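You operate a simulated robot arm through the tools that you are given. There is no shell and no other tool.

Carry out the task below with a simulated robot arm. There is one attempt and no reset: what you move stays moved.

## Task
Put the pencil case in the lower sideboard drawer and hang up the school bag.
Fine: shut the drawer; black hook. Where these are worked on the way, their far stop is far enough and under half their travel is too little: lower sideboard drawer.
Where things are to end (x, y in the base frame): pencil case within 6 cm of [55, 44].

The check looks at the end state, three seconds after you hand in, the way a careful person would. Anything else that was tipped, shoved, dropped, spilled or broken makes it a failure.

## Robot
A 7-joint arm with a two-finger parallel gripper, fixed in place. Base frame: the origin is at the foot of the arm, x ahead of it, y to its left, z up. Lengths are in cm, angles in rad, forces in N, time in s.
With the tool pointing down near the work surface it reaches from about 34 to 78 cm from the base axis. Its first joint turns from -2.897 to 2.897 rad. Payload 3.91 kg.
The tool frame sits at the grasp point between the pads (the TCP): z along the fingers, y along the line on which they close. The tips reach 3 cm beyond it. Largest opening 11 cm; finger width 2, thickness 1; the body of the gripper, 4.8 by 11.2 cm, starts 5.5 cm behind the TCP.
Orientation is that of the tool frame in the base frame, as [roll, pitch, yaw] about the fixed x, y, z axes, in that order (R = Rz(yaw) Ry(pitch) Rx(roll)). With the fingers straight down and closing along the base's y, the tool's x points along the base's -x, its y along +y and its z along -z.

## Interface
- The arm moves only by the tool play_rows. Its arguments are lists of equal length, an entry for each row: "slide": the shift along the tool's x, y, z in cm, a list of three; "dr": the turn, a rotation vector about the tool's x, y, z in degrees, a list of three. In form: {"slide": [[dx, dy, dz], ...], "dr": [[rx, ry, rz], ...]}. A call has 1 to 20 rows; each row is the pose to reach, as a shift and turn from the pose commanded when the call began, along the tool's axes at that moment. "fingers" is the finger opening in cm, from 0 to 11, set as the call begins (left out, the last holds). Each row takes 0.2 s and may step no farther than 5 cm and 0.15 rad from the row before; otherwise, or with a gripper value out of range, the whole call is refused. A pose out of reach is approached as far as the arm can. The call stops where the force on the tool passes 40 N (or 10 N more than at its start, if that is more) or the arm is blocked; 0.2 s more then pass. Each finger travels about 15.3 cm/s and halts on what it meets, pressing with about 30 N; the grip force reading is that of the motor and also rises with nothing between the fingers. The clock runs only during rows and for 0.2 s after the last one: add rows that repeat a pose to give the fingers time. It gives the time, the measured TCP pose, the force on the tool (base axes), the opening and the grip force at its end, in the units of the frame above (readings bear some noise), with the torque about the TCP (base axes, N m) and any sound that the robot's microphone picked up, and new pictures: "show" is both (left out), scene, wrist or none.
- Cameras (640 x 400 px; columns grow to the right, rows downward): "scene" is fixed at [39.88, 64.86, 138.89]; the picture's right is [0.65, 0.76, 0.00], its down [-0.09, 0.08, -0.99] and it looks along [-0.75, 0.65, 0.12] (base axes); focal length 214 px, centre (320, 200). "wrist" rides on the gripper at [7.7, 0.7, -11.5] in the tool frame; the picture's right is [-0.09, 1.00, 0.00], its down [-0.80, -0.07, -0.59] and it looks along [-0.59, -0.05, 0.80] (tool axes); focal length 270 px, centre (320, 200). There is no depth. A picture from a camera that has moved, and an enlarged one, comes with that camera's place and axes in the base frame and with its lens.
- move_column(by): slides the trunk up (or, below 0, down) by that many cm; the arm rides with it, the base frame stays. It gives what a move gives, with no picture.
- enlarge(camera, box): a new picture of the part [left, top, right, bottom] of that camera's present view, enlarged. The clock stands still meanwhile.
- job_done(): hands the job in; it is judged then, once.

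Places have to be worked out from the pictures, the camera data and where the tool is seen. Open the gripper and draw the arm clear of the work before you hand the job in, unless the task says otherwise.

The tools are called after ">>>" by a JSON object that holds its "op" and its "data". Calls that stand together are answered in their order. play_rows: Moves the arm, as the interface text tells. Its arguments: {"type":"object","properties":{"slide":{"type":"array","items":{"type":"array","items":{"type":"number"}}},"dr":{"type":"array","items":{"type":"array","items":{"type":"number"}}},"fingers":{"type":"number"},"show":{"type":"string","enum":["both","scene","wrist","none"]}},"required":["slide","dr"]} The other tools are called the same way: move_column (by) slides the trunk up or down; enlarge (camera, box) takes an enlarged picture of a part of a camera's view; job_done () hands the job in.

At the start:

```text
time: 0.0
tcp_pos: [29.24, 16.8, 148.76]
ee_rot: [3.139, 0.001, 3.141]
force: [0.0, -0.5, 0.4]
ft_torque: [0.05, -0.01, -0.01]
grip_width: 11.02
finger_force: 0.1
trunk travel left (down, up): [-57.2, 3.8]
```

scene: 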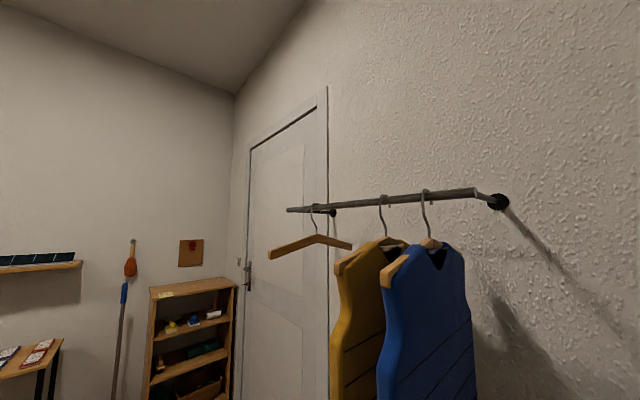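
wrist: 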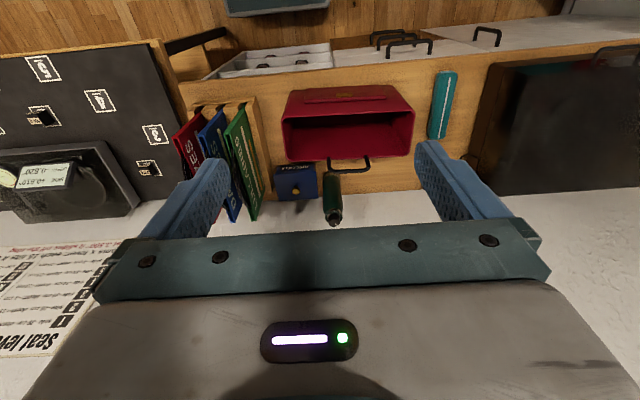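

I'll start by looking closely at both camera views to find the drawer, pencil case, bag and hook.

>>> {"op": "enlarge", "data": {"camera": "wrist", "box": [160, 0, 480, 200]}}

>>> {"op": "enlarge", "data": {"camera": "wrist", "box": [400, 0, 640, 150]}}

>>> {"op": "enlarge", "data": {"camera": "wrist", "box": [0, 0, 240, 150]}}

>>> {"op": "enlarge", "data": {"camera": "scene", "box": [0, 220, 288, 400]}}

>>> {"op": "enlarge", "data": {"camera": "scene", "box": [240, 160, 560, 360]}}

```text
2.00 times, centred on (320, 100) of wrist
camera zoom: at [21.46, 17.37, 160.18], right [0.09, 1.0, 0.0], down [0.8, -0.07, 0.6], along [0.59, -0.05, -0.8], focal length 541 px, centre (320, 400)
```

zoom: 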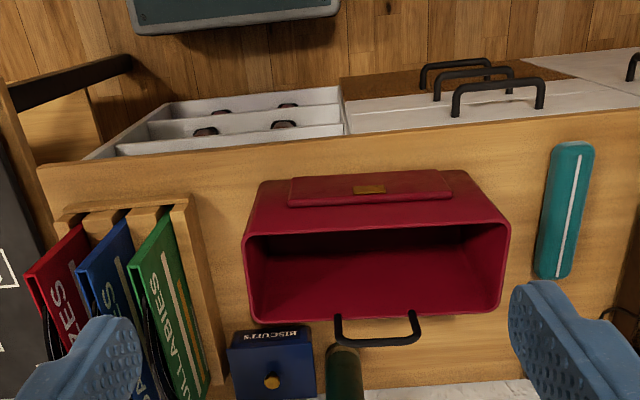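

```text
2.67 times, centred on (520, 75) of wrist
camera zoom: at [21.46, 17.37, 160.18], right [0.09, 1.0, 0.0], down [0.8, -0.07, 0.6], along [0.59, -0.05, -0.8], focal length 721 px, centre (-213, 533)
```

zoom: 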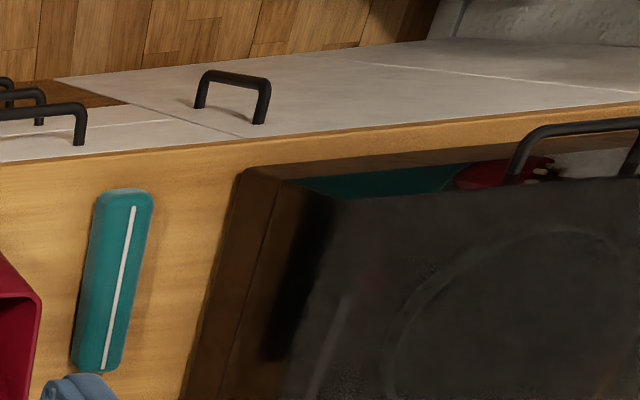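

```text
2.67 times, centred on (120, 75) of wrist
camera zoom: at [21.46, 17.37, 160.18], right [0.09, 1.0, 0.0], down [0.8, -0.07, 0.6], along [0.59, -0.05, -0.8], focal length 721 px, centre (853, 533)
```

zoom: 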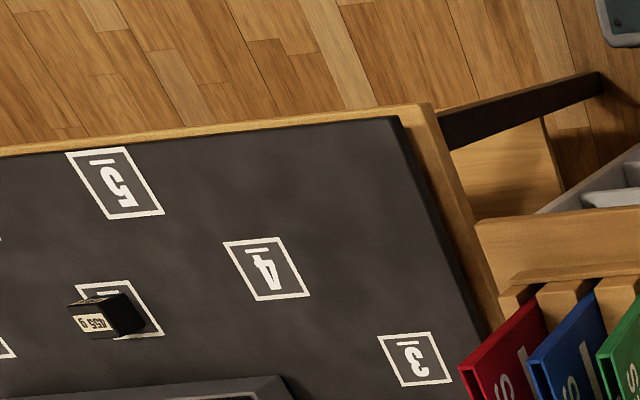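

```text
2.22 times, centred on (144, 310) of scene
camera zoom: at [39.88, 64.86, 138.89], right [0.65, 0.76, 0.0], down [-0.09, 0.08, -0.99], along [-0.75, 0.65, 0.12], focal length 477 px, centre (711, -44)
```

zoom: 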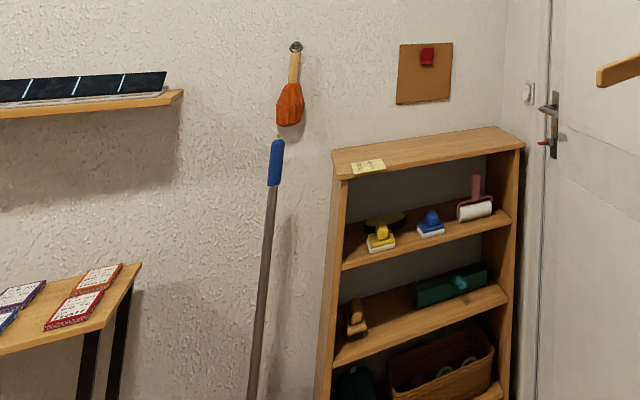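

```text
2.00 times, centred on (400, 260) of scene
camera zoom: at [39.88, 64.86, 138.89], right [0.65, 0.76, 0.0], down [-0.09, 0.08, -0.99], along [-0.75, 0.65, 0.12], focal length 429 px, centre (160, 80)
```

zoom: 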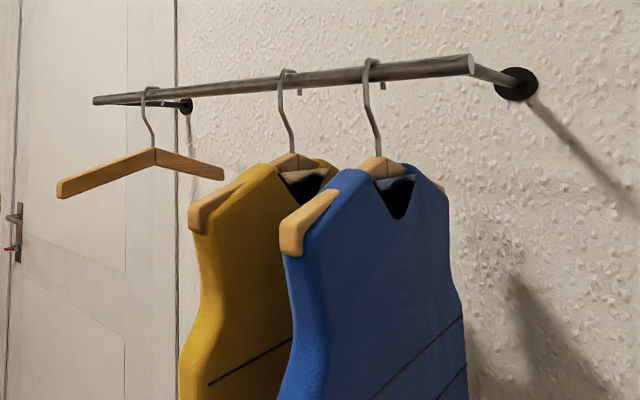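

The wrist view is upside-down (its top is close to the robot). It shows a sideboard with grey fronts and black handles, a red satchel and a teal pencil case on top, and a wall behind. I'll tilt the tool forward to see the wall and find the hooks.

>>> {"op": "play_rows", "data": {"slide": [[0, 0, 0], [0, 0, 0], [0, 0, 0], [0, 0, 0], [0, 0, 0], [0, 0, 0]], "dr": [[0, -8, 0], [0, -16, 0], [0, -24, 0], [0, -32, 0], [0, -40, 0], [0, -48, 0]], "show": "wrist"}}

```text
time: 1.4
tcp_pos: [30.84, 15.28, 147.88]
ee_rot: [3.126, 0.805, 3.088]
force: [0.0, -0.7, 0.3]
ft_torque: [-0.01, -0.02, -0.02]
grip_width: 10.99
finger_force: 0.0
trunk travel left (down, up): [-57.2, 3.8]
camera wrist: at [17.31, 16.5, 150.29], right [0.1, 0.99, 0.07], down [0.12, -0.09, 0.99], along [0.99, -0.09, -0.13], focal length 270 px, centre (320, 200)
```

wrist: 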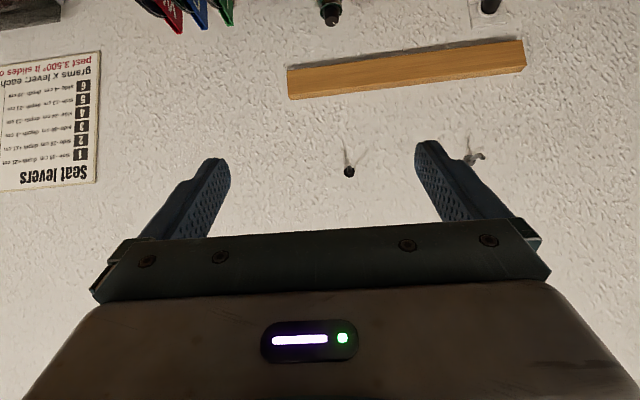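

The wall shows a wooden board, a black hook and another hook; I'll enlarge these and the poster.

>>> {"op": "enlarge", "data": {"camera": "wrist", "box": [260, 20, 580, 220]}}

>>> {"op": "enlarge", "data": {"camera": "wrist", "box": [0, 40, 112, 200]}}

>>> {"op": "enlarge", "data": {"camera": "wrist", "box": [320, 130, 380, 190]}}

>>> {"op": "enlarge", "data": {"camera": "wrist", "box": [440, 120, 500, 180]}}

```text
2.00 times, centred on (420, 120) of wrist
camera zoom: at [17.31, 16.5, 150.29], right [0.1, 0.99, 0.07], down [0.12, -0.09, 0.99], along [0.99, -0.09, -0.13], focal length 541 px, centre (120, 360)
```

zoom: 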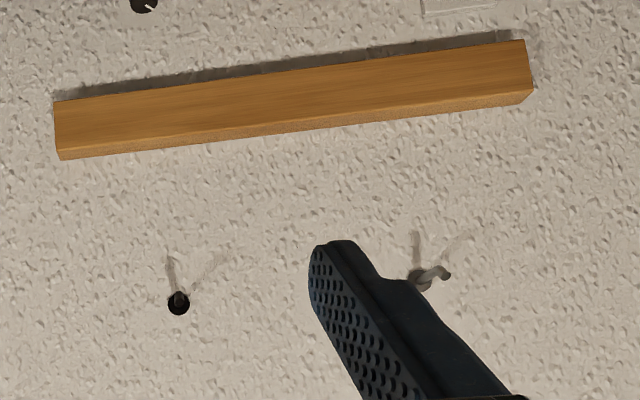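

```text
2.50 times, centred on (56, 120) of wrist
camera zoom: at [17.31, 16.5, 150.29], right [0.1, 0.99, 0.07], down [0.12, -0.09, 0.99], along [0.99, -0.09, -0.13], focal length 676 px, centre (980, 400)
```

zoom: 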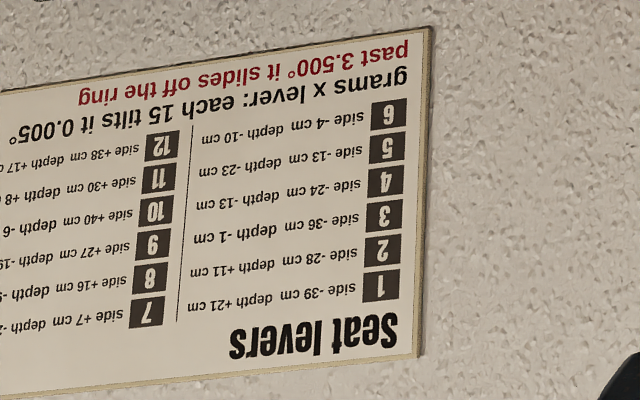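

```text
6.67 times, centred on (350, 160) of wrist
camera zoom: at [17.31, 16.5, 150.29], right [0.1, 0.99, 0.07], down [0.12, -0.09, 0.99], along [0.99, -0.09, -0.13], focal length 1802 px, centre (120, 467)
```

zoom: 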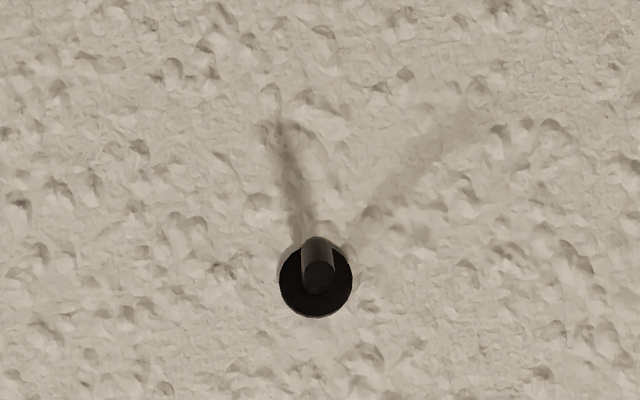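

```text
6.67 times, centred on (470, 150) of wrist
camera zoom: at [17.31, 16.5, 150.29], right [0.1, 0.99, 0.07], down [0.12, -0.09, 0.99], along [0.99, -0.09, -0.13], focal length 1802 px, centre (-680, 533)
```

zoom: 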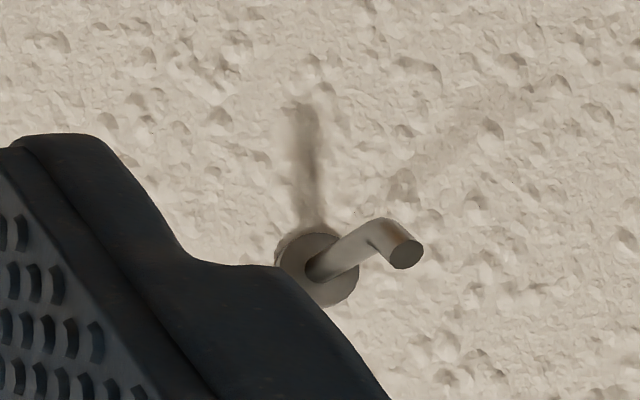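

The black hook is a peg with a disc on the wall ahead, above a wooden spacer board. I'll lower the trunk with the same tilt to get a second viewpoint for triangulation and a nearer look at the sideboard.

>>> {"op": "move_column", "data": {"by": -25}}

>>> {"op": "enlarge", "data": {"camera": "wrist", "box": [0, 0, 640, 400]}}

```text
time: 4.0
tcp_pos: [31.23, 16.96, 122.14]
ee_rot: [-3.121, 0.786, -3.138]
force: [0.3, -0.3, -0.1]
ft_torque: [0.01, 0.02, 0.0]
grip_width: 11.01
finger_force: 0.1
trunk travel left (down, up): [-32.2, 28.8]
```

```text
1.00 times, centred on (320, 200) of wrist (not enlarged: the box is as wide or as high as the picture)
camera zoom: at [17.72, 17.85, 124.83], right [0.07, 1.0, 0.05], down [0.14, -0.06, 0.99], along [0.99, -0.06, -0.15], focal length 270 px, centre (320, 200)
```

zoom: 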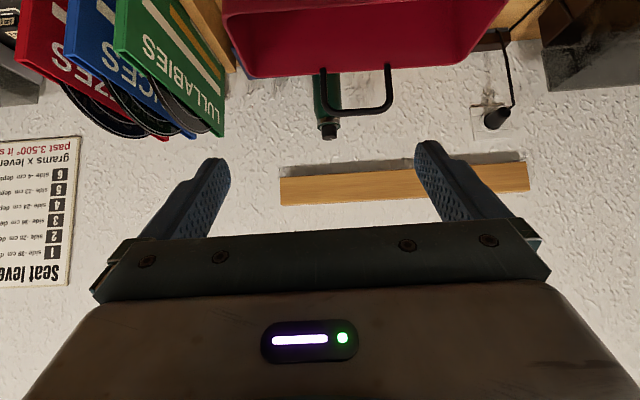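

Triangulating: wall is at x≈85, board face at x≈81 (z 110–116), black hook around (80–85, 18, 135). The bag is about 33 cm wide at y 6–40 with its handle near (53, 22, 107). Now I'll back off to the left to see the sideboard's front and drawers.

>>> {"op": "play_rows", "data": {"slide": [[2.39, 2.875, -0.62], [4.78, 5.75, -1.24], [7.17, 8.63, -1.86], [9.55, 11.5, -2.48], [11.94, 14.4, -3.1], [14.3, 17.25, -3.7], [16.7, 20.1, -4.3], [19.1, 23, -4.95]], "dr": [[0, 3, 0], [0, 6, 0], [0, 9, 0], [0, 12, 0], [0, 15, 0], [0, 18, 0], [0, 21, 0], [0, 25, 0]], "show": "wrist"}}

```text
time: 4.6
tcp_pos: [31.17, 16.11, 119.84]
ee_rot: [3.074, 0.637, 2.921]
force: [0.4, -0.1, -0.2]
ft_torque: [0.01, 0.02, 0.0]
grip_width: 11.01
finger_force: 0.1
trunk travel left (down, up): [-32.2, 28.8]
stopped in row 3: the arm was blocked; the commanded pose is now the measured one
camera wrist: at [18.27, 18.86, 124.47], right [0.25, 0.96, 0.11], down [0.26, -0.17, 0.95], along [0.93, -0.21, -0.3], focal length 270 px, centre (320, 200)
```

wrist: 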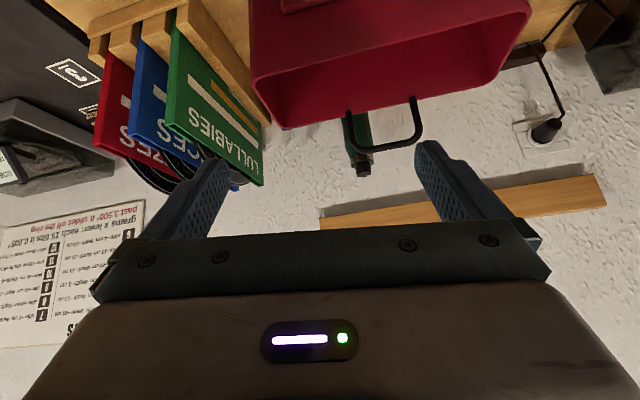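

The arm was near its inner reach limit. I'll move out to the left first (keeping the height), where the radius is more comfortable.

>>> {"op": "play_rows", "data": {"slide": [[0.08, 4.07, 0.22], [0.15, 8.14, 0.44], [0.23, 12.2, 0.66], [0.3, 16.3, 0.88], [0.38, 20.36, 1.1], [0.38, 20.36, 1.1]], "dr": [[0, 0, 0], [0, 0, 0], [0, 0, 0], [0, 0, 0], [0, 0, 0], [0, 0, 0]], "show": "wrist"}}

```text
time: 6.0
tcp_pos: [34.75, 36.57, 119.74]
ee_rot: [3.078, 0.643, 2.93]
force: [-0.2, 0.6, 0.3]
ft_torque: [0.01, 0.0, -0.02]
grip_width: 11.0
finger_force: 0.1
trunk travel left (down, up): [-32.2, 28.8]
camera wrist: at [21.9, 39.34, 124.42], right [0.24, 0.97, 0.1], down [0.26, -0.17, 0.95], along [0.94, -0.2, -0.29], focal length 270 px, centre (320, 200)
```

wrist: 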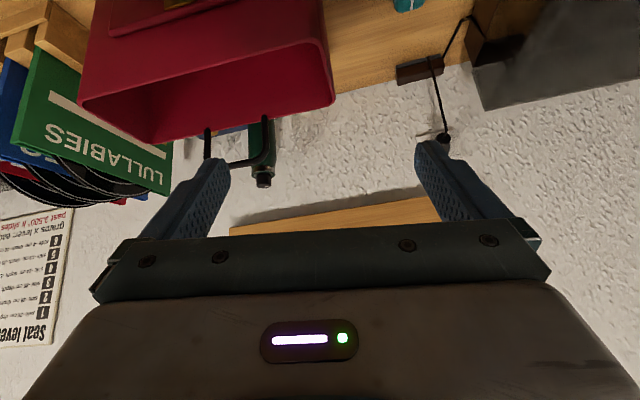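

Now I'll pull back a little and level the tool to look down at the drawer fronts.

>>> {"op": "play_rows", "data": {"slide": [[2, 0.36, -1.48], [4, 0.72, -2.96], [6, 1.08, -4.44], [8, 1.44, -5.9], [10, 1.8, -7.4], [10, 1.8, -7.4]], "dr": [[-1.4, 4.1, -1.9], [-2.9, 8.2, -3.8], [-4.3, 12.4, -5.8], [-5.8, 16.5, -7.7], [-7.2, 20.6, -9.6], [-7.2, 20.6, -9.6]], "show": "wrist"}}

>>> {"op": "move_column", "data": {"by": -20}}

>>> {"op": "enlarge", "data": {"camera": "wrist", "box": [0, 0, 640, 400]}}

```text
time: 7.4
tcp_pos: [22.58, 40.51, 119.96]
ee_rot: [3.053, 0.293, -3.135]
force: [0.1, -0.1, 0.0]
ft_torque: [-0.01, 0.0, -0.01]
grip_width: 10.99
finger_force: 0.1
trunk travel left (down, up): [-32.2, 28.8]
camera wrist: at [11.89, 40.04, 128.72], right [0.05, 0.99, 0.11], down [0.6, -0.12, 0.79], along [0.8, 0.03, -0.6], focal length 270 px, centre (320, 200)
```

wrist: 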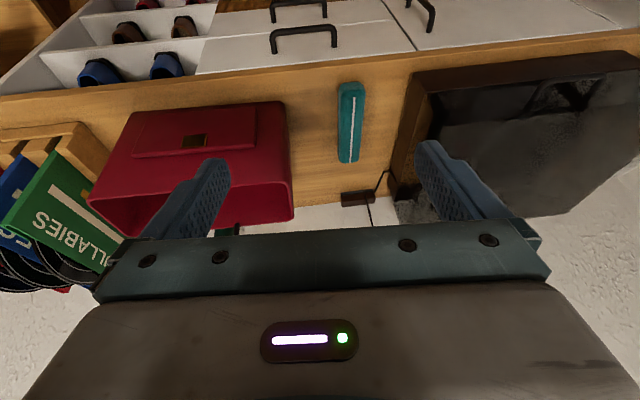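

```text
time: 9.6
tcp_pos: [22.63, 40.49, 100.0]
ee_rot: [3.052, 0.293, -3.134]
force: [0.1, -0.4, -0.2]
ft_torque: [-0.02, -0.01, 0.05]
grip_width: 11.0
finger_force: 0.1
trunk travel left (down, up): [-12.2, 48.8]
```

```text
1.00 times, centred on (320, 200) of wrist (not enlarged: the box is as wide or as high as the picture)
camera zoom: at [11.9, 40.03, 108.72], right [0.05, 0.99, 0.11], down [0.6, -0.12, 0.79], along [0.8, 0.03, -0.6], focal length 270 px, centre (320, 200)
```

zoom: 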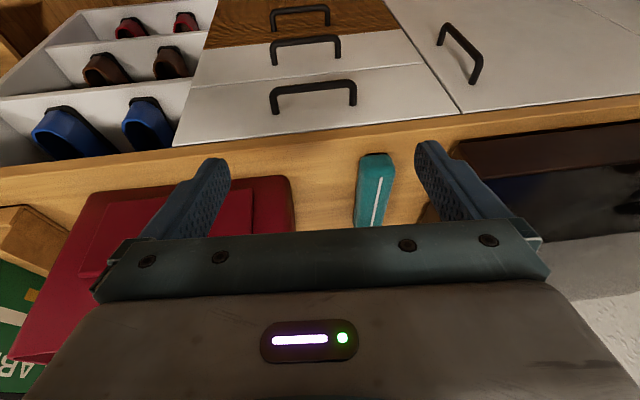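

The sideboard's centre column shows two grey drawers with a brown panel below. I'll enlarge to identify which is the "lower sideboard drawer".

>>> {"op": "enlarge", "data": {"camera": "wrist", "box": [170, 0, 490, 200]}}

>>> {"op": "enlarge", "data": {"camera": "wrist", "box": [180, 0, 420, 150]}}

```text
2.00 times, centred on (330, 100) of wrist
camera zoom: at [11.9, 40.03, 108.72], right [0.05, 0.99, 0.11], down [0.6, -0.12, 0.79], along [0.8, 0.03, -0.6], focal length 541 px, centre (300, 400)
```

zoom: 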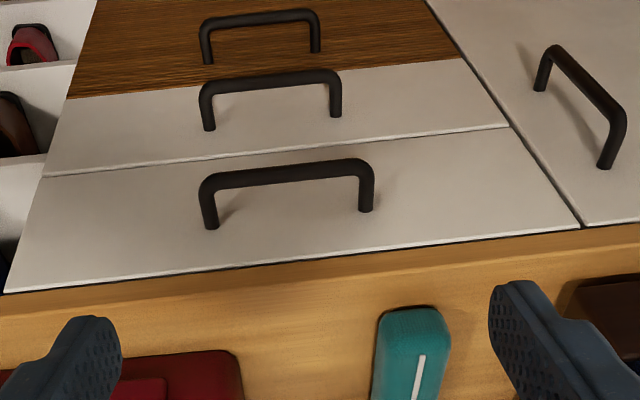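

```text
2.67 times, centred on (300, 75) of wrist
camera zoom: at [11.9, 40.03, 108.72], right [0.05, 0.99, 0.11], down [0.6, -0.12, 0.79], along [0.8, 0.03, -0.6], focal length 721 px, centre (373, 533)
```

zoom: 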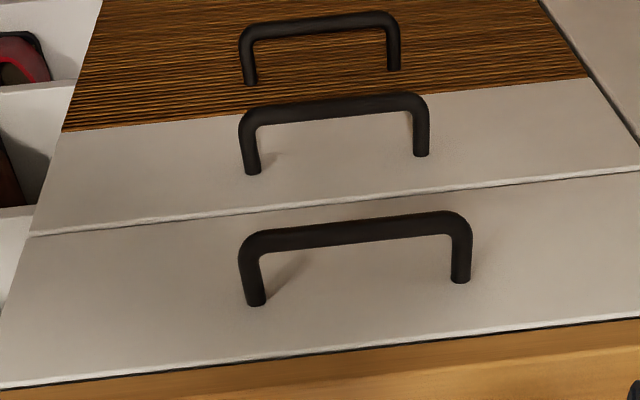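

There are three handles about 15 cm apart in z (≈73, 58, 43): two grey fronts and a brown one. I'll go lower to see the whole front and the region underneath.

>>> {"op": "move_column", "data": {"by": -12}}

>>> {"op": "play_rows", "data": {"slide": [[2.4, 0, 0.8], [4.8, 0, 1.6], [7.2, 0, 2.4], [9.6, 0, 3.2], [9.6, 0, 3.2]], "dr": [[0, 3, 0], [0, 6, 0], [0, 9, 0], [0, 12, 0], [0, 12, 0]], "show": "wrist"}}

```text
time: 11.1
tcp_pos: [22.63, 40.45, 87.98]
ee_rot: [3.05, 0.294, -3.135]
force: [0.2, 0.6, -0.1]
ft_torque: [-0.01, 0.06, 0.0]
grip_width: 11.01
finger_force: 0.1
trunk travel left (down, up): [-0.2, 60.8]
```

```text
time: 12.3
tcp_pos: [14.19, 40.7, 82.23]
ee_rot: [3.056, 0.086, -3.117]
force: [0.1, -0.3, 0.7]
ft_torque: [0.03, -0.03, 0.04]
grip_width: 11.01
finger_force: 0.2
trunk travel left (down, up): [-0.2, 60.8]
camera wrist: at [5.57, 40.16, 93.04], right [0.06, 0.99, 0.09], down [0.75, -0.1, 0.65], along [0.66, 0.03, -0.75], focal length 270 px, centre (320, 200)
```

wrist: 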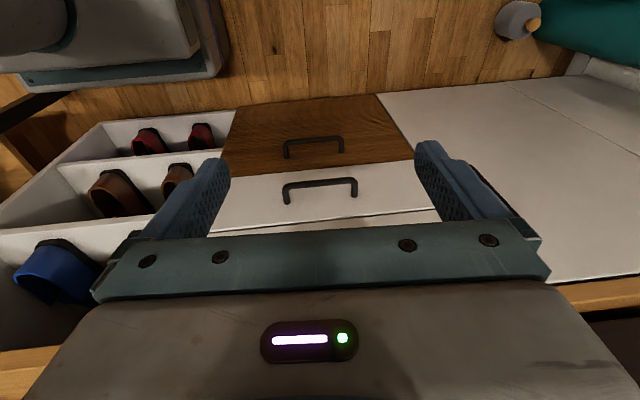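

The brown panel is tall (z≈13–47) with its handle near its top edge, like a tip-out flap, while the two grey fronts are real drawers. Let me enlarge to verify, and look at the floor things nearby.

>>> {"op": "enlarge", "data": {"camera": "wrist", "box": [200, 80, 440, 230]}}

>>> {"op": "enlarge", "data": {"camera": "wrist", "box": [0, 0, 240, 150]}}

>>> {"op": "enlarge", "data": {"camera": "wrist", "box": [400, 0, 640, 150]}}

```text
2.67 times, centred on (320, 155) of wrist
camera zoom: at [5.57, 40.16, 93.04], right [0.06, 0.99, 0.09], down [0.75, -0.1, 0.65], along [0.66, 0.03, -0.75], focal length 721 px, centre (320, 320)
```

zoom: 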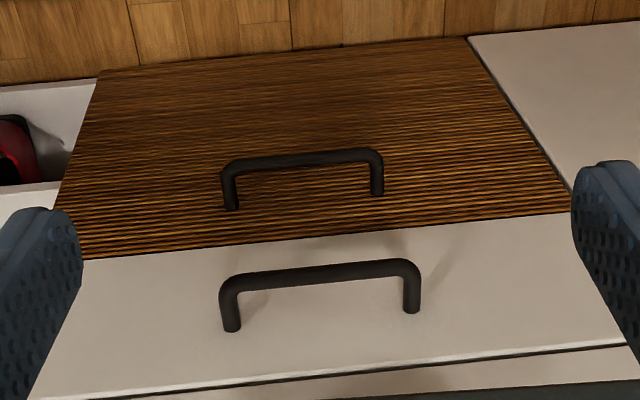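

```text
2.67 times, centred on (120, 75) of wrist
camera zoom: at [5.57, 40.16, 93.04], right [0.06, 0.99, 0.09], down [0.75, -0.1, 0.65], along [0.66, 0.03, -0.75], focal length 721 px, centre (853, 533)
```

zoom: 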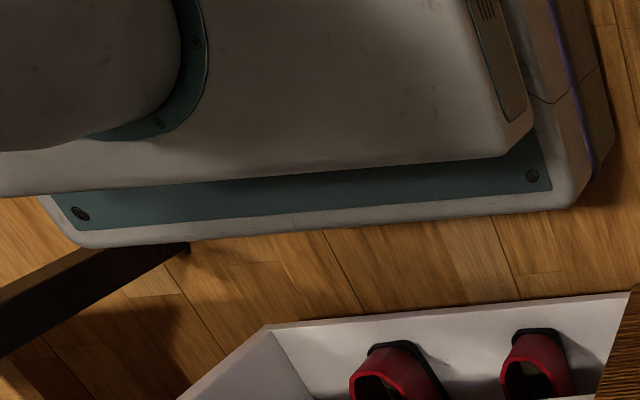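

```text
2.67 times, centred on (520, 75) of wrist
camera zoom: at [5.57, 40.16, 93.04], right [0.06, 0.99, 0.09], down [0.75, -0.1, 0.65], along [0.66, 0.03, -0.75], focal length 721 px, centre (-213, 533)
```

zoom: 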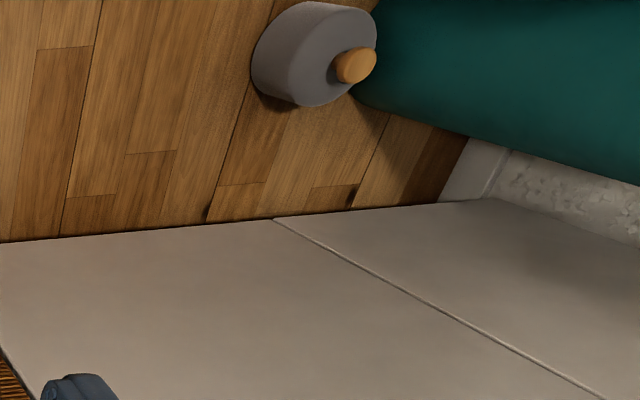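

The brown panel is slatted – a roller shutter – so the lower drawer is the second grey front: front plane x≈36.5, handle bar centre ≈(33, 42, 57.5), spanning y 36–48. I'll turn the tool 90° so the fingers can close across the bar, while still well clear of the front.

>>> {"op": "play_rows", "data": {"slide": [[0, 0, 0], [0, 0, 0], [0, 0, 0], [0, 0, 0], [0, 0, 0], [0, 0, 0], [0, 0, 0], [0, 0, 0], [0, 0, 0], [0, 0, 0], [0, 0, 0], [0, 0, 0]], "dr": [[0, 0, -8.2], [0, 0, -16.4], [0, 0, -24.6], [0, 0, -32.8], [0, 0, -41], [0, 0, -49.2], [0, 0, -57.4], [0, 0, -65.6], [0, 0, -73.8], [0, 0, -82], [0, 0, -90], [0, 0, -90]], "show": "wrist"}}

```text
time: 14.9
tcp_pos: [14.48, 40.75, 82.17]
ee_rot: [-3.055, 0.085, -1.536]
force: [-0.1, -0.2, 0.1]
ft_torque: [0.01, 0.01, 0.0]
grip_width: 11.02
finger_force: 0.1
trunk travel left (down, up): [-0.2, 60.8]
camera wrist: at [13.01, 32.0, 92.78], right [-1.0, 0.06, -0.08], down [-0.01, 0.75, 0.66], along [0.1, 0.66, -0.74], focal length 270 px, centre (320, 200)
```

wrist: 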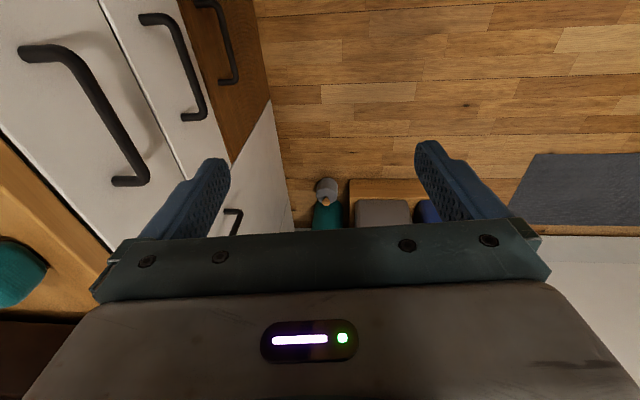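

Orientation is good. Now I'll tilt the tool ~50° toward the front and descend partway toward the lower handle, with the fingers partly closed.

>>> {"op": "play_rows", "data": {"slide": [[0, -0.64, 1.81], [0, -1.27, 3.62], [0, -1.91, 5.43], [0, -2.55, 7.25], [0, -3.19, 9.06], [0, -3.82, 10.87], [0, -4.46, 12.68], [0, -4.46, 12.68]], "dr": [[7.16, 0.77, -0.1], [14.3, 1.54, -0.2], [21.5, 2.3, -0.3], [28.6, 3.1, -0.4], [35.8, 3.9, -0.5], [43, 4.6, -0.6], [50.1, 5.4, -0.7], [50.1, 5.4, -0.7]], "fingers": 4, "show": "wrist"}}

```text
time: 16.7
tcp_pos: [20.07, 41.88, 69.9]
ee_rot: [-2.18, 0.0, -1.573]
force: [-0.4, 0.5, -0.4]
ft_torque: [0.01, 0.01, -0.01]
grip_width: 4.01
finger_force: 0.1
trunk travel left (down, up): [-0.2, 60.8]
camera wrist: at [10.12, 34.2, 75.93], right [-0.57, 0.09, -0.82], down [-0.45, 0.8, 0.4], along [0.69, 0.59, -0.42], focal length 270 px, centre (320, 200)
```

wrist: 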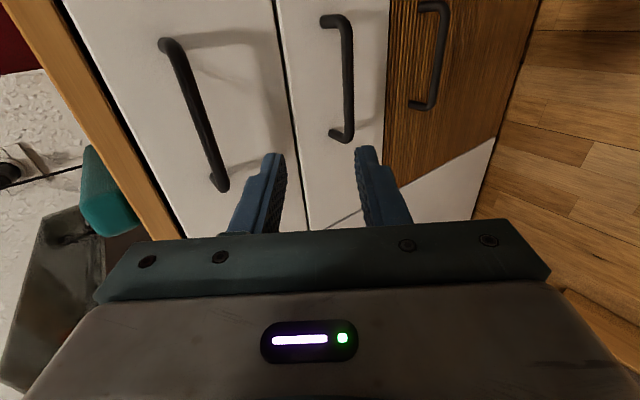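

The tool axis lines up nearly with the lower handle (bar about (33.4, 42, 56.7)). I'll move to a pre-grasp ~7 cm short of it and check.

>>> {"op": "play_rows", "data": {"slide": [[0, 1.06, 3.67], [0, 2.11, 7.33], [0, 3.17, 11.0], [0, 3.17, 11.0]], "dr": [[0, 0, 0], [0, 0, 0], [0, 0, 0], [0, 0, 0]], "show": "wrist"}}

>>> {"op": "enlarge", "data": {"camera": "wrist", "box": [180, 60, 500, 260]}}

```text
time: 17.7
tcp_pos: [27.28, 41.91, 61.06]
ee_rot: [-2.182, 0.001, -1.575]
force: [0.2, -0.5, 0.3]
ft_torque: [-0.01, -0.01, -0.01]
grip_width: 3.98
finger_force: 0.1
trunk travel left (down, up): [-0.2, 60.8]
camera wrist: at [17.38, 34.23, 67.0], right [-0.57, 0.09, -0.82], down [-0.44, 0.8, 0.4], along [0.69, 0.59, -0.42], focal length 270 px, centre (320, 200)
```

wrist: 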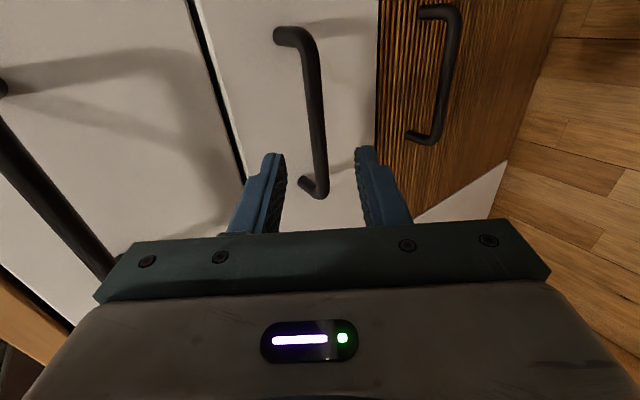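

```text
2.00 times, centred on (340, 160) of wrist
camera zoom: at [17.38, 34.23, 67.0], right [-0.57, 0.09, -0.82], down [-0.44, 0.8, 0.4], along [0.69, 0.59, -0.42], focal length 541 px, centre (280, 280)
```

zoom: 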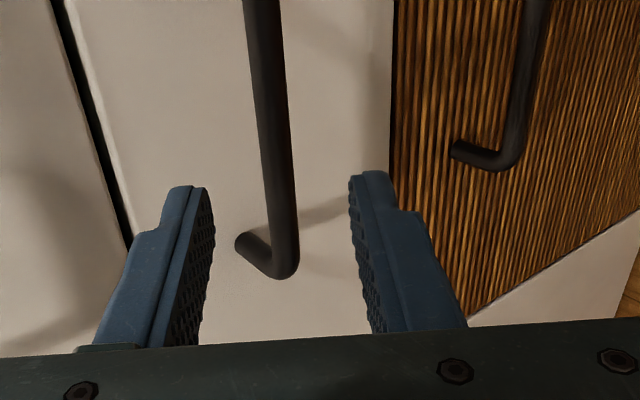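

The bar runs between the fingers as intended. I'll advance 6 cm along the tool axis, then close on the bar.

>>> {"op": "play_rows", "data": {"slide": [[0, 0, 2], [0, 0, 4], [0, 0, 6], [0, 0, 6]], "dr": [[0, 0, 0], [0, 0, 0], [0, 0, 0], [0, 0, 0]], "show": "wrist"}}

```text
time: 18.7
tcp_pos: [32.02, 41.87, 57.55]
ee_rot: [-2.182, -0.001, -1.574]
force: [0.6, 0.3, 0.2]
ft_torque: [0.0, 0.04, 0.0]
grip_width: 4.01
finger_force: 0.0
trunk travel left (down, up): [-0.2, 60.8]
camera wrist: at [22.25, 34.18, 63.57], right [-0.57, 0.09, -0.82], down [-0.44, 0.8, 0.4], along [0.69, 0.59, -0.42], focal length 270 px, centre (320, 200)
```

wrist: 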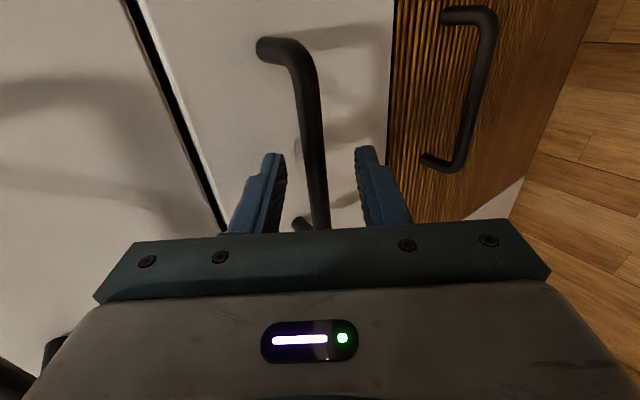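

The bar is between the pads with no contact force. Closing the fingers on it.

>>> {"op": "play_rows", "data": {"slide": [[0, 0, 0], [0, 0, 0], [0, 0, 0]], "dr": [[0, 0, 0], [0, 0, 0], [0, 0, 0]], "fingers": 0, "show": "none"}}

```text
time: 19.5
tcp_pos: [32.05, 41.97, 57.74]
ee_rot: [-2.178, 0.004, -1.575]
force: [3.6, 3.9, 18.7]
ft_torque: [-0.42, -0.27, -0.79]
grip_width: 1.15
finger_force: 45.0
trunk travel left (down, up): [-0.2, 60.8]
```

Bar gripped (1.15 cm). Pulling the drawer straight back along -x, first 8 cm.

>>> {"op": "play_rows", "data": {"slide": [[0, 0.57, -0.82], [0, 1.15, -1.64], [0, 2.01, -2.87], [0, 2.87, -4.1], [0, 3.73, -5.33], [0, 4.59, -6.56]], "dr": [[0, 0, 0], [0, 0, 0], [0, 0, 0], [0, 0, 0], [0, 0, 0], [0, 0, 0]], "show": "wrist"}}

```text
time: 20.9
tcp_pos: [23.95, 41.91, 57.78]
ee_rot: [-2.181, 0.005, -1.575]
force: [0.0, -1.9, 32.0]
ft_torque: [-0.17, -0.4, -0.45]
grip_width: 1.19
finger_force: 45.0
trunk travel left (down, up): [-0.2, 60.8]
camera wrist: at [14.03, 34.18, 63.73], right [-0.57, 0.09, -0.82], down [-0.44, 0.8, 0.4], along [0.69, 0.59, -0.41], focal length 270 px, centre (320, 200)
```

wrist: 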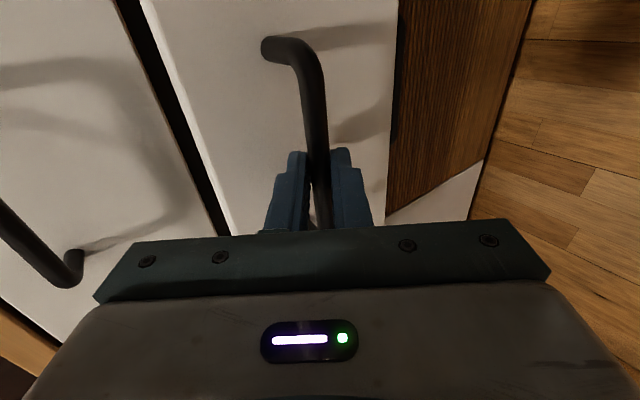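

The drawer slides (8 cm out). There is ~32 N of vertical load on the grip, so I'll raise a few mm and continue pulling another 12 cm.

>>> {"op": "play_rows", "data": {"slide": [[0, -0.2, -0.15], [0, 0.33, -0.99], [0, 1.47, -2.63], [0, 2.62, -4.27], [0, 3.76, -5.91], [0, 4.9, -7.55], [0, 6.05, -9.2], [0, 6.62, -10.0]], "dr": [[0, 0, 0], [0, 0, 0], [0, 0, 0], [0, 0, 0], [0, 0, 0], [0, 0, 0], [0, 0, 0], [0, 0, 0]], "show": "wrist"}}

```text
time: 22.7
tcp_pos: [11.9, 42.0, 57.75]
ee_rot: [-2.184, -0.002, -1.577]
force: [0.4, -29.7, -14.4]
ft_torque: [-0.12, 0.13, -0.66]
grip_width: 1.17
finger_force: 45.4
trunk travel left (down, up): [-0.2, 60.8]
camera wrist: at [2.09, 34.24, 63.82], right [-0.57, 0.09, -0.82], down [-0.44, 0.8, 0.4], along [0.69, 0.59, -0.42], focal length 270 px, centre (320, 200)
```

wrist: 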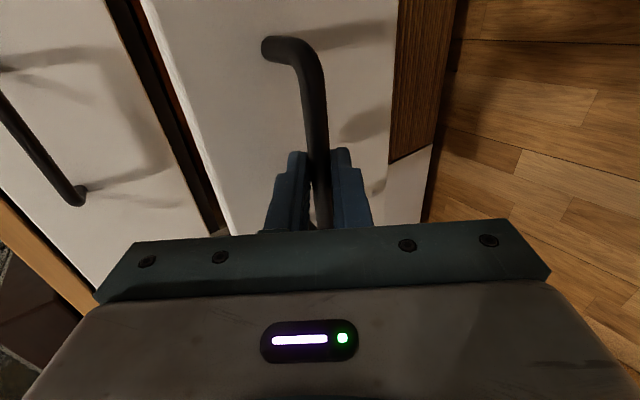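

Drawer is out 20 cm now. I'll relieve the side load a little and keep pulling to find the stop.

>>> {"op": "play_rows", "data": {"slide": [[0.2, 0.08, 0.06], [0.2, 0.65, -0.76], [0.2, 1.8, -2.4], [0.2, 2.94, -4.04], [0.2, 4.08, -5.68], [0.2, 4.66, -6.5]], "dr": [[0, 0, 0], [0, 0, 0], [0, 0, 0], [0, 0, 0], [0, 0, 0], [0, 0, 0]], "show": "wrist"}}

```text
time: 24.1
tcp_pos: [3.84, 41.93, 57.76]
ee_rot: [-2.186, 0.001, -1.57]
force: [-0.1, -8.9, -15.7]
ft_torque: [0.89, 0.2, 0.82]
grip_width: 1.17
finger_force: 45.3
trunk travel left (down, up): [-0.2, 60.8]
camera wrist: at [-6.02, 34.17, 63.8], right [-0.57, 0.09, -0.82], down [-0.45, 0.8, 0.4], along [0.69, 0.59, -0.42], focal length 270 px, centre (320, 200)
```

wrist: 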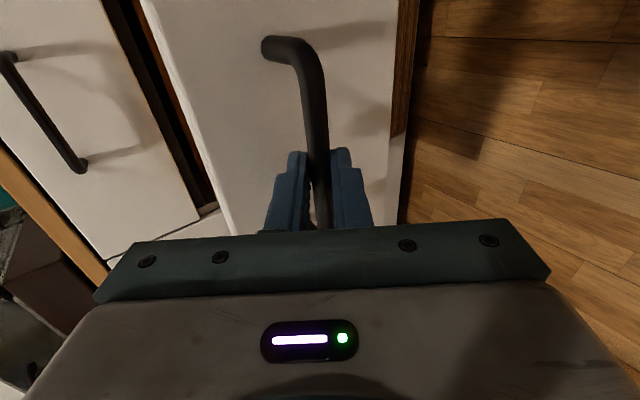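

28 cm out so far. A further 5 cm if the stop allows.

>>> {"op": "play_rows", "data": {"slide": [[0, 0.57, -0.82], [0, 1.15, -1.64], [0, 1.72, -2.46], [0, 2.29, -3.28], [0, 2.87, -4.1]], "dr": [[0, 0, 0], [0, 0, 0], [0, 0, 0], [0, 0, 0], [0, 0, 0]], "show": "none"}}

```text
time: 25.3
tcp_pos: [0.01, 41.97, 57.75]
ee_rot: [-2.167, -0.003, -1.587]
force: [33.0, -1.6, -6.7]
ft_torque: [0.16, -0.2, 0.37]
grip_width: 1.15
finger_force: 45.1
trunk travel left (down, up): [-0.2, 60.8]
stopped in row 5: the force on the tool passed its limit at 52 N (the readings are from after the stop); the commanded pose is now the measured one
```

The drawer hit its far stop: travel ≈32 cm (front now at x≈4.5). Now I release the bar and back off along the tool axis.

>>> {"op": "play_rows", "data": {"slide": [[0, 0, 0], [0, 0, 0], [0, 0, -1.5], [0, 0, -3.5], [0, 0, -5.5], [0, 0, -7]], "dr": [[0, 0, 0], [0, 0, 0], [0, 0, 0], [0, 0, 0], [0, 0, 0], [0, 0, 0]], "fingers": 4, "show": "wrist"}}

```text
time: 26.7
tcp_pos: [-6.18, 42.1, 61.75]
ee_rot: [-2.171, -0.002, -1.583]
force: [0.6, -0.4, -0.6]
ft_torque: [0.01, 0.02, 0.0]
grip_width: 3.98
finger_force: 0.0
trunk travel left (down, up): [-0.2, 60.8]
camera wrist: at [-16.16, 34.35, 67.76], right [-0.56, 0.09, -0.82], down [-0.44, 0.81, 0.39], along [0.7, 0.58, -0.41], focal length 270 px, centre (320, 200)
```

wrist: 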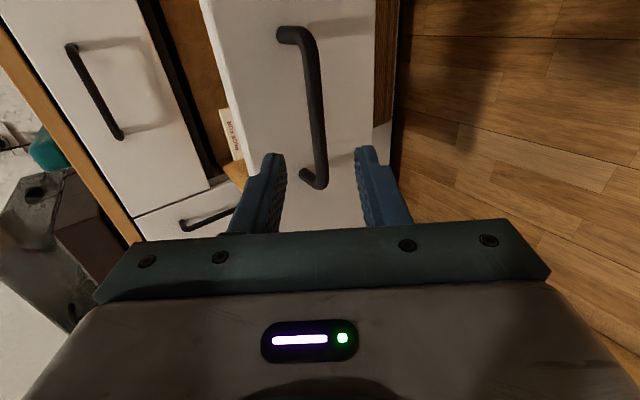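

There's something inside the drawer too. I'll raise the trunk to look inside from above.

>>> {"op": "move_column", "data": {"by": 25}}

>>> {"op": "enlarge", "data": {"camera": "wrist", "box": [0, 0, 640, 400]}}

```text
time: 29.5
tcp_pos: [-6.34, 42.63, 69.27]
ee_rot: [-2.173, -0.007, -1.575]
force: [1.9, 0.4, 0.0]
ft_torque: [0.03, 0.04, 0.01]
grip_width: 3.99
finger_force: 0.0
trunk travel left (down, up): [-8.0, 53.0]
stopped: the arm was blocked; the commanded pose is now the measured one
```

```text
1.00 times, centred on (320, 200) of wrist (not enlarged: the box is as wide or as high as the picture)
camera zoom: at [-16.24, 35.05, 75.3], right [-0.56, 0.08, -0.82], down [-0.45, 0.81, 0.39], along [0.7, 0.59, -0.42], focal length 270 px, centre (320, 200)
```

zoom: 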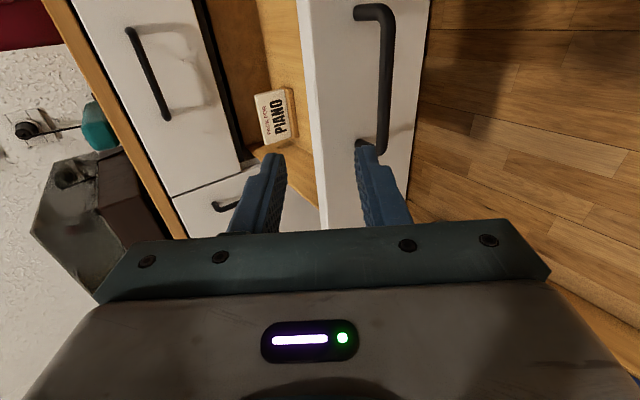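

The trunk stopped after ~8 cm with the arm blocked by something not at the gripper. I'll check the scene camera for what may be touching the arm.

>>> {"op": "enlarge", "data": {"camera": "scene", "box": [0, 0, 640, 400]}}

>>> {"op": "enlarge", "data": {"camera": "wrist", "box": [200, 60, 360, 160]}}

```text
1.00 times, centred on (320, 200) of scene (not enlarged: the box is as wide or as high as the picture)
camera zoom: at [39.88, 64.86, 138.89], right [0.65, 0.76, 0.0], down [-0.09, 0.08, -0.99], along [-0.75, 0.65, 0.12], focal length 214 px, centre (320, 200)
```

zoom: 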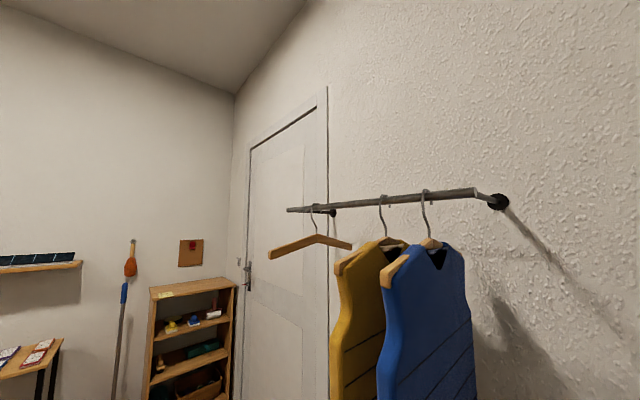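

```text
4.00 times, centred on (280, 110) of wrist
camera zoom: at [-16.24, 35.05, 75.3], right [-0.56, 0.08, -0.82], down [-0.45, 0.81, 0.39], along [0.7, 0.59, -0.42], focal length 1081 px, centre (480, 560)
```

zoom: 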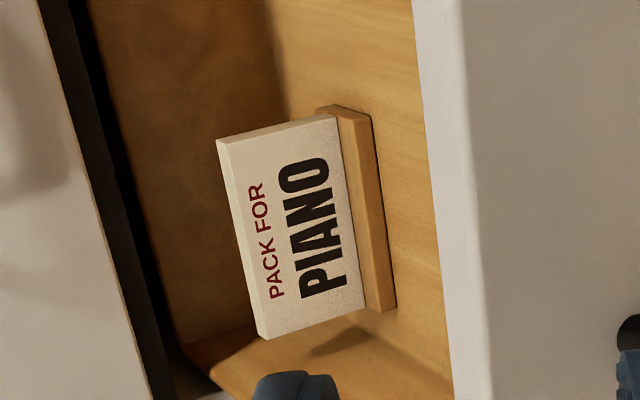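

The drawer holds a small standing card ("PACK FOR PIANO") at about x≈32, y 47–57 (drawer open); I must avoid it. The gripper feels no force, so an upper link must have been near something; I'll bring the tool upright and outward over the drawer instead.

>>> {"op": "play_rows", "data": {"slide": [[-0.38, -1.8, 0.88], [-0.75, -3.6, 1.75], [-1.1, -5.4, 2.6], [-1.5, -7.25, 3.5], [-1.9, -9.1, 4.4], [-2.25, -10.9, 5.25], [-2.6, -12.7, 6.1], [-3, -14.5, 7], [-3, -14.5, 7]], "dr": [[-6.9, 0, 0], [-13.8, 0, 0], [-20.7, 0, 0], [-27.6, 0, 0], [-34.5, 0, 0], [-41.4, 0, 0], [-48.3, 0, 0], [-55.2, 0, 0], [-55.2, 0, 0]], "show": "wrist"}}

```text
time: 31.5
tcp_pos: [7.82, 45.7, 77.11]
ee_rot: [-3.137, -0.006, -1.58]
force: [-0.1, -0.4, 0.1]
ft_torque: [0.03, 0.04, -0.01]
grip_width: 3.99
finger_force: 0.1
trunk travel left (down, up): [-8.0, 53.0]
camera wrist: at [6.98, 37.99, 88.71], right [-1.0, 0.1, 0.0], down [0.07, 0.8, 0.59], along [0.06, 0.59, -0.81], focal length 270 px, centre (320, 200)
```

wrist: 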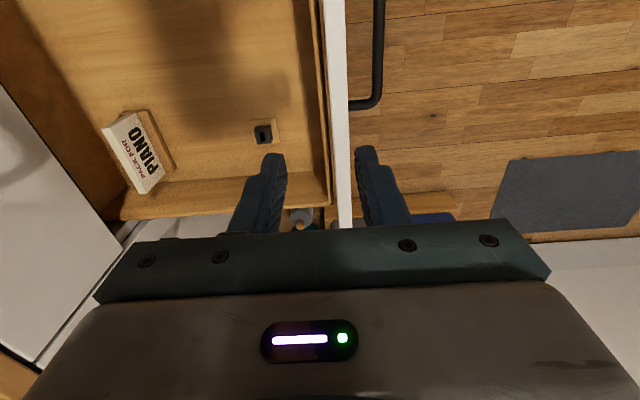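

Clear view into the drawer now. Enlarging to identify the small item on its floor and the free area.

>>> {"op": "enlarge", "data": {"camera": "wrist", "box": [80, 60, 340, 222]}}

>>> {"op": "enlarge", "data": {"camera": "wrist", "box": [0, 0, 360, 225]}}

```text
2.46 times, centred on (210, 141) of wrist
camera zoom: at [6.98, 37.99, 88.71], right [-1.0, 0.1, 0.0], down [0.07, 0.8, 0.59], along [0.06, 0.59, -0.81], focal length 665 px, centre (591, 345)
```

zoom: 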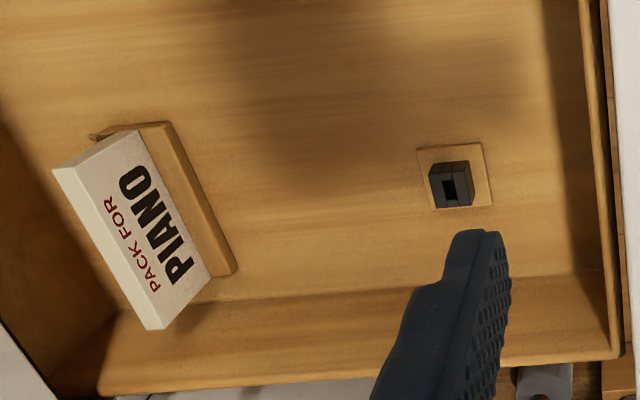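

```text
1.78 times, centred on (180, 112) of wrist
camera zoom: at [6.98, 37.99, 88.71], right [-1.0, 0.1, 0.0], down [0.07, 0.8, 0.59], along [0.06, 0.59, -0.81], focal length 480 px, centre (569, 356)
```

zoom: 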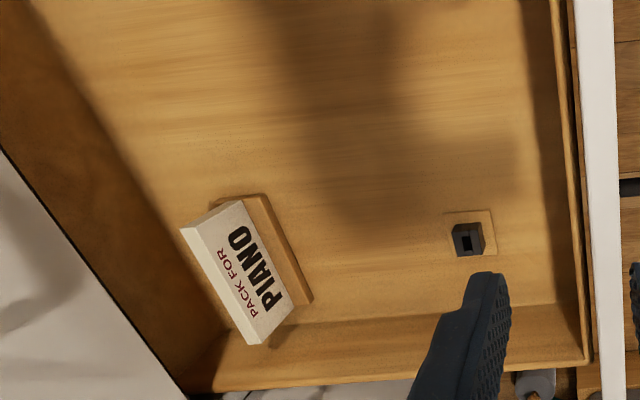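

The drawer floor is z≈50, clear for y<47; target centre in the open frame is about (22, 43). Now I'll raise the trunk and then go to the pencil case.

>>> {"op": "move_column", "data": {"by": 20}}

```text
time: 33.9
tcp_pos: [7.87, 46.2, 77.17]
ee_rot: [-3.136, -0.008, -1.577]
force: [-0.4, 0.0, -0.5]
ft_torque: [0.04, 0.0, 0.02]
grip_width: 4.03
finger_force: 0.2
trunk travel left (down, up): [-8.1, 52.9]
stopped: the arm was blocked; the commanded pose is now the measured one
```

The trunk is blocked immediately, so most likely the arm's platform is meeting the open drawer from beneath. I'll lower it back to clear the drawer and work with the trunk low.

>>> {"op": "move_column", "data": {"by": -7.5}}

>>> {"op": "enlarge", "data": {"camera": "wrist", "box": [0, 0, 640, 400]}}

```text
time: 35.0
tcp_pos: [7.67, 45.52, 70.18]
ee_rot: [-3.134, 0.0, -1.58]
force: [0.4, 0.0, 0.2]
ft_torque: [-0.01, -0.01, -0.02]
grip_width: 4.0
finger_force: 0.1
trunk travel left (down, up): [-0.6, 60.4]
```

```text
1.00 times, centred on (320, 200) of wrist (not enlarged: the box is as wide or as high as the picture)
camera zoom: at [6.86, 37.85, 81.65], right [-1.0, 0.1, -0.01], down [0.07, 0.8, 0.6], along [0.06, 0.59, -0.8], focal length 270 px, centre (320, 200)
```

zoom: 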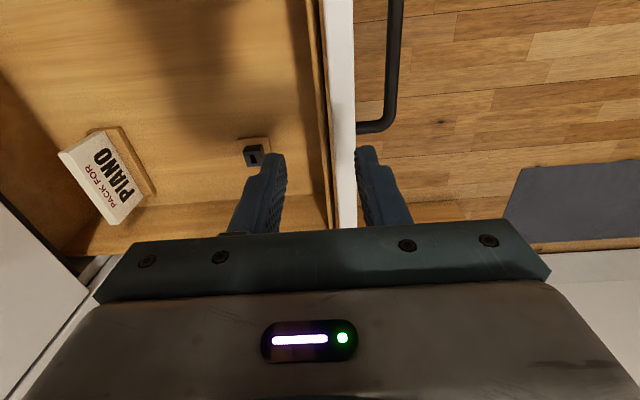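

Clear. Now I'll rise with the arm, turn the wrist back 90° so the fingers close along y, and look at the pencil case.

>>> {"op": "play_rows", "data": {"slide": [[-0.2, -1.1, -2.3], [-0.4, -2.2, -4.6], [-0.5, -3.3, -6.8], [-0.7, -4.4, -9.1], [-0.9, -5.5, -11.4], [-1.1, -6.5, -13.6], [-1.3, -7.6, -15.9], [-1.5, -8.7, -18.2], [-1.6, -9.8, -20.5], [-1.8, -10.9, -22.7], [-2, -12, -25], [-2, -12, -25]], "dr": [[0, 0, 8.2], [0, 0, 16.4], [0, 0, 24.6], [0, 0, 32.8], [0, 0, 41], [0, 0, 49.2], [0, 0, 57.4], [0, 0, 65.6], [0, 0, 73.8], [0, 0, 82], [0, 0, 90], [0, 0, 90]], "fingers": 9.5, "show": "wrist"}}

```text
time: 37.0
tcp_pos: [15.97, 46.83, 87.91]
ee_rot: [3.136, 0.013, -2.74]
force: [0.0, 0.1, -0.8]
ft_torque: [-0.02, 0.01, 0.01]
grip_width: 9.51
finger_force: 0.1
out of reach, approached as far as the arm can: row 8, 9
trunk travel left (down, up): [-0.6, 60.4]
stopped in row 9: the arm was blocked; the commanded pose is now the measured one
camera wrist: at [8.55, 44.26, 99.23], right [-0.31, 0.95, 0.01], down [0.76, 0.24, 0.6], along [0.57, 0.19, -0.8], focal length 270 px, centre (320, 200)
```

wrist: 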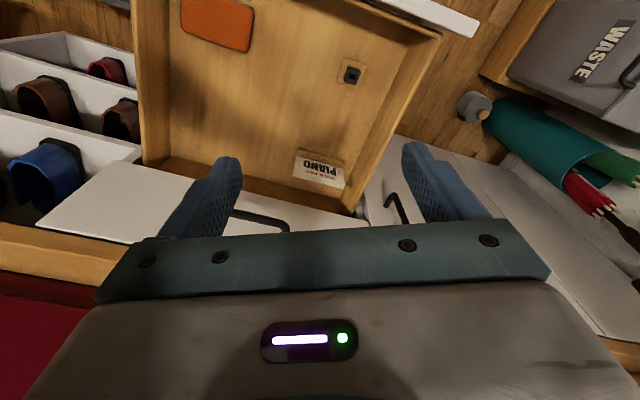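

I also see an orange flat item in the drawer at about (16, 31–37), so the slot y≈40–46 is right. Now moving outward above the pencil case and squaring the yaw.

>>> {"op": "play_rows", "data": {"slide": [[-3.9, -1.1, -0.4], [-7.8, -2.2, -0.8], [-11.6, -3.3, -1.2], [-15.5, -4.4, -1.6], [-19.4, -5.5, -2], [-23.3, -6.6, -2], [-23.3, -6.6, -2]], "dr": [[0, 0, 3.8], [0, 0, 7.7], [0, 0, 11.5], [0, 0, 15.3], [0, 0, 19.2], [0, 0, 23], [0, 0, 23]], "show": "wrist"}}

```text
time: 38.6
tcp_pos: [36.65, 43.65, 84.18]
ee_rot: [3.135, 0.009, -3.13]
force: [0.1, 0.4, 0.1]
ft_torque: [-0.01, 0.05, -0.02]
grip_width: 9.48
finger_force: 0.1
out of reach, approached as far as the arm can: row 1, 2, 3, 4, 5, 6, 7
trunk travel left (down, up): [-0.6, 60.4]
camera wrist: at [28.82, 44.18, 95.64], right [0.07, 1.0, 0.01], down [0.8, -0.06, 0.6], along [0.6, -0.04, -0.8], focal length 270 px, centre (320, 200)
```

wrist: 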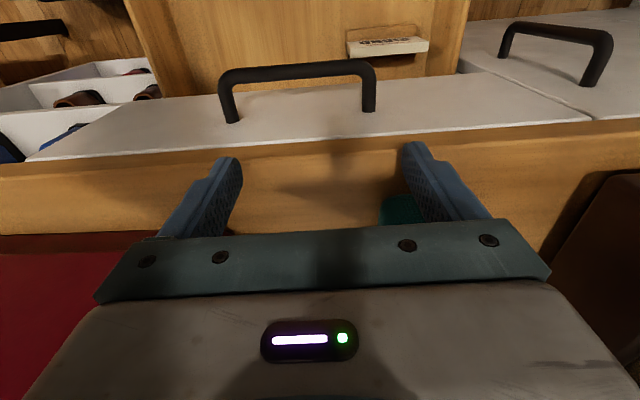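

With the trunk low, the arm tops out near z≈84 here. I'll raise the trunk by 6 cm (below where it touched the drawer) and then use a moderate forward tilt to reach the case.

>>> {"op": "move_column", "data": {"by": 6}}

```text
time: 39.6
tcp_pos: [36.67, 43.65, 90.33]
ee_rot: [3.135, 0.01, -3.131]
force: [0.4, 0.5, 0.2]
ft_torque: [-0.03, 0.0, 0.04]
grip_width: 9.49
finger_force: 0.1
trunk travel left (down, up): [-6.6, 54.4]
```

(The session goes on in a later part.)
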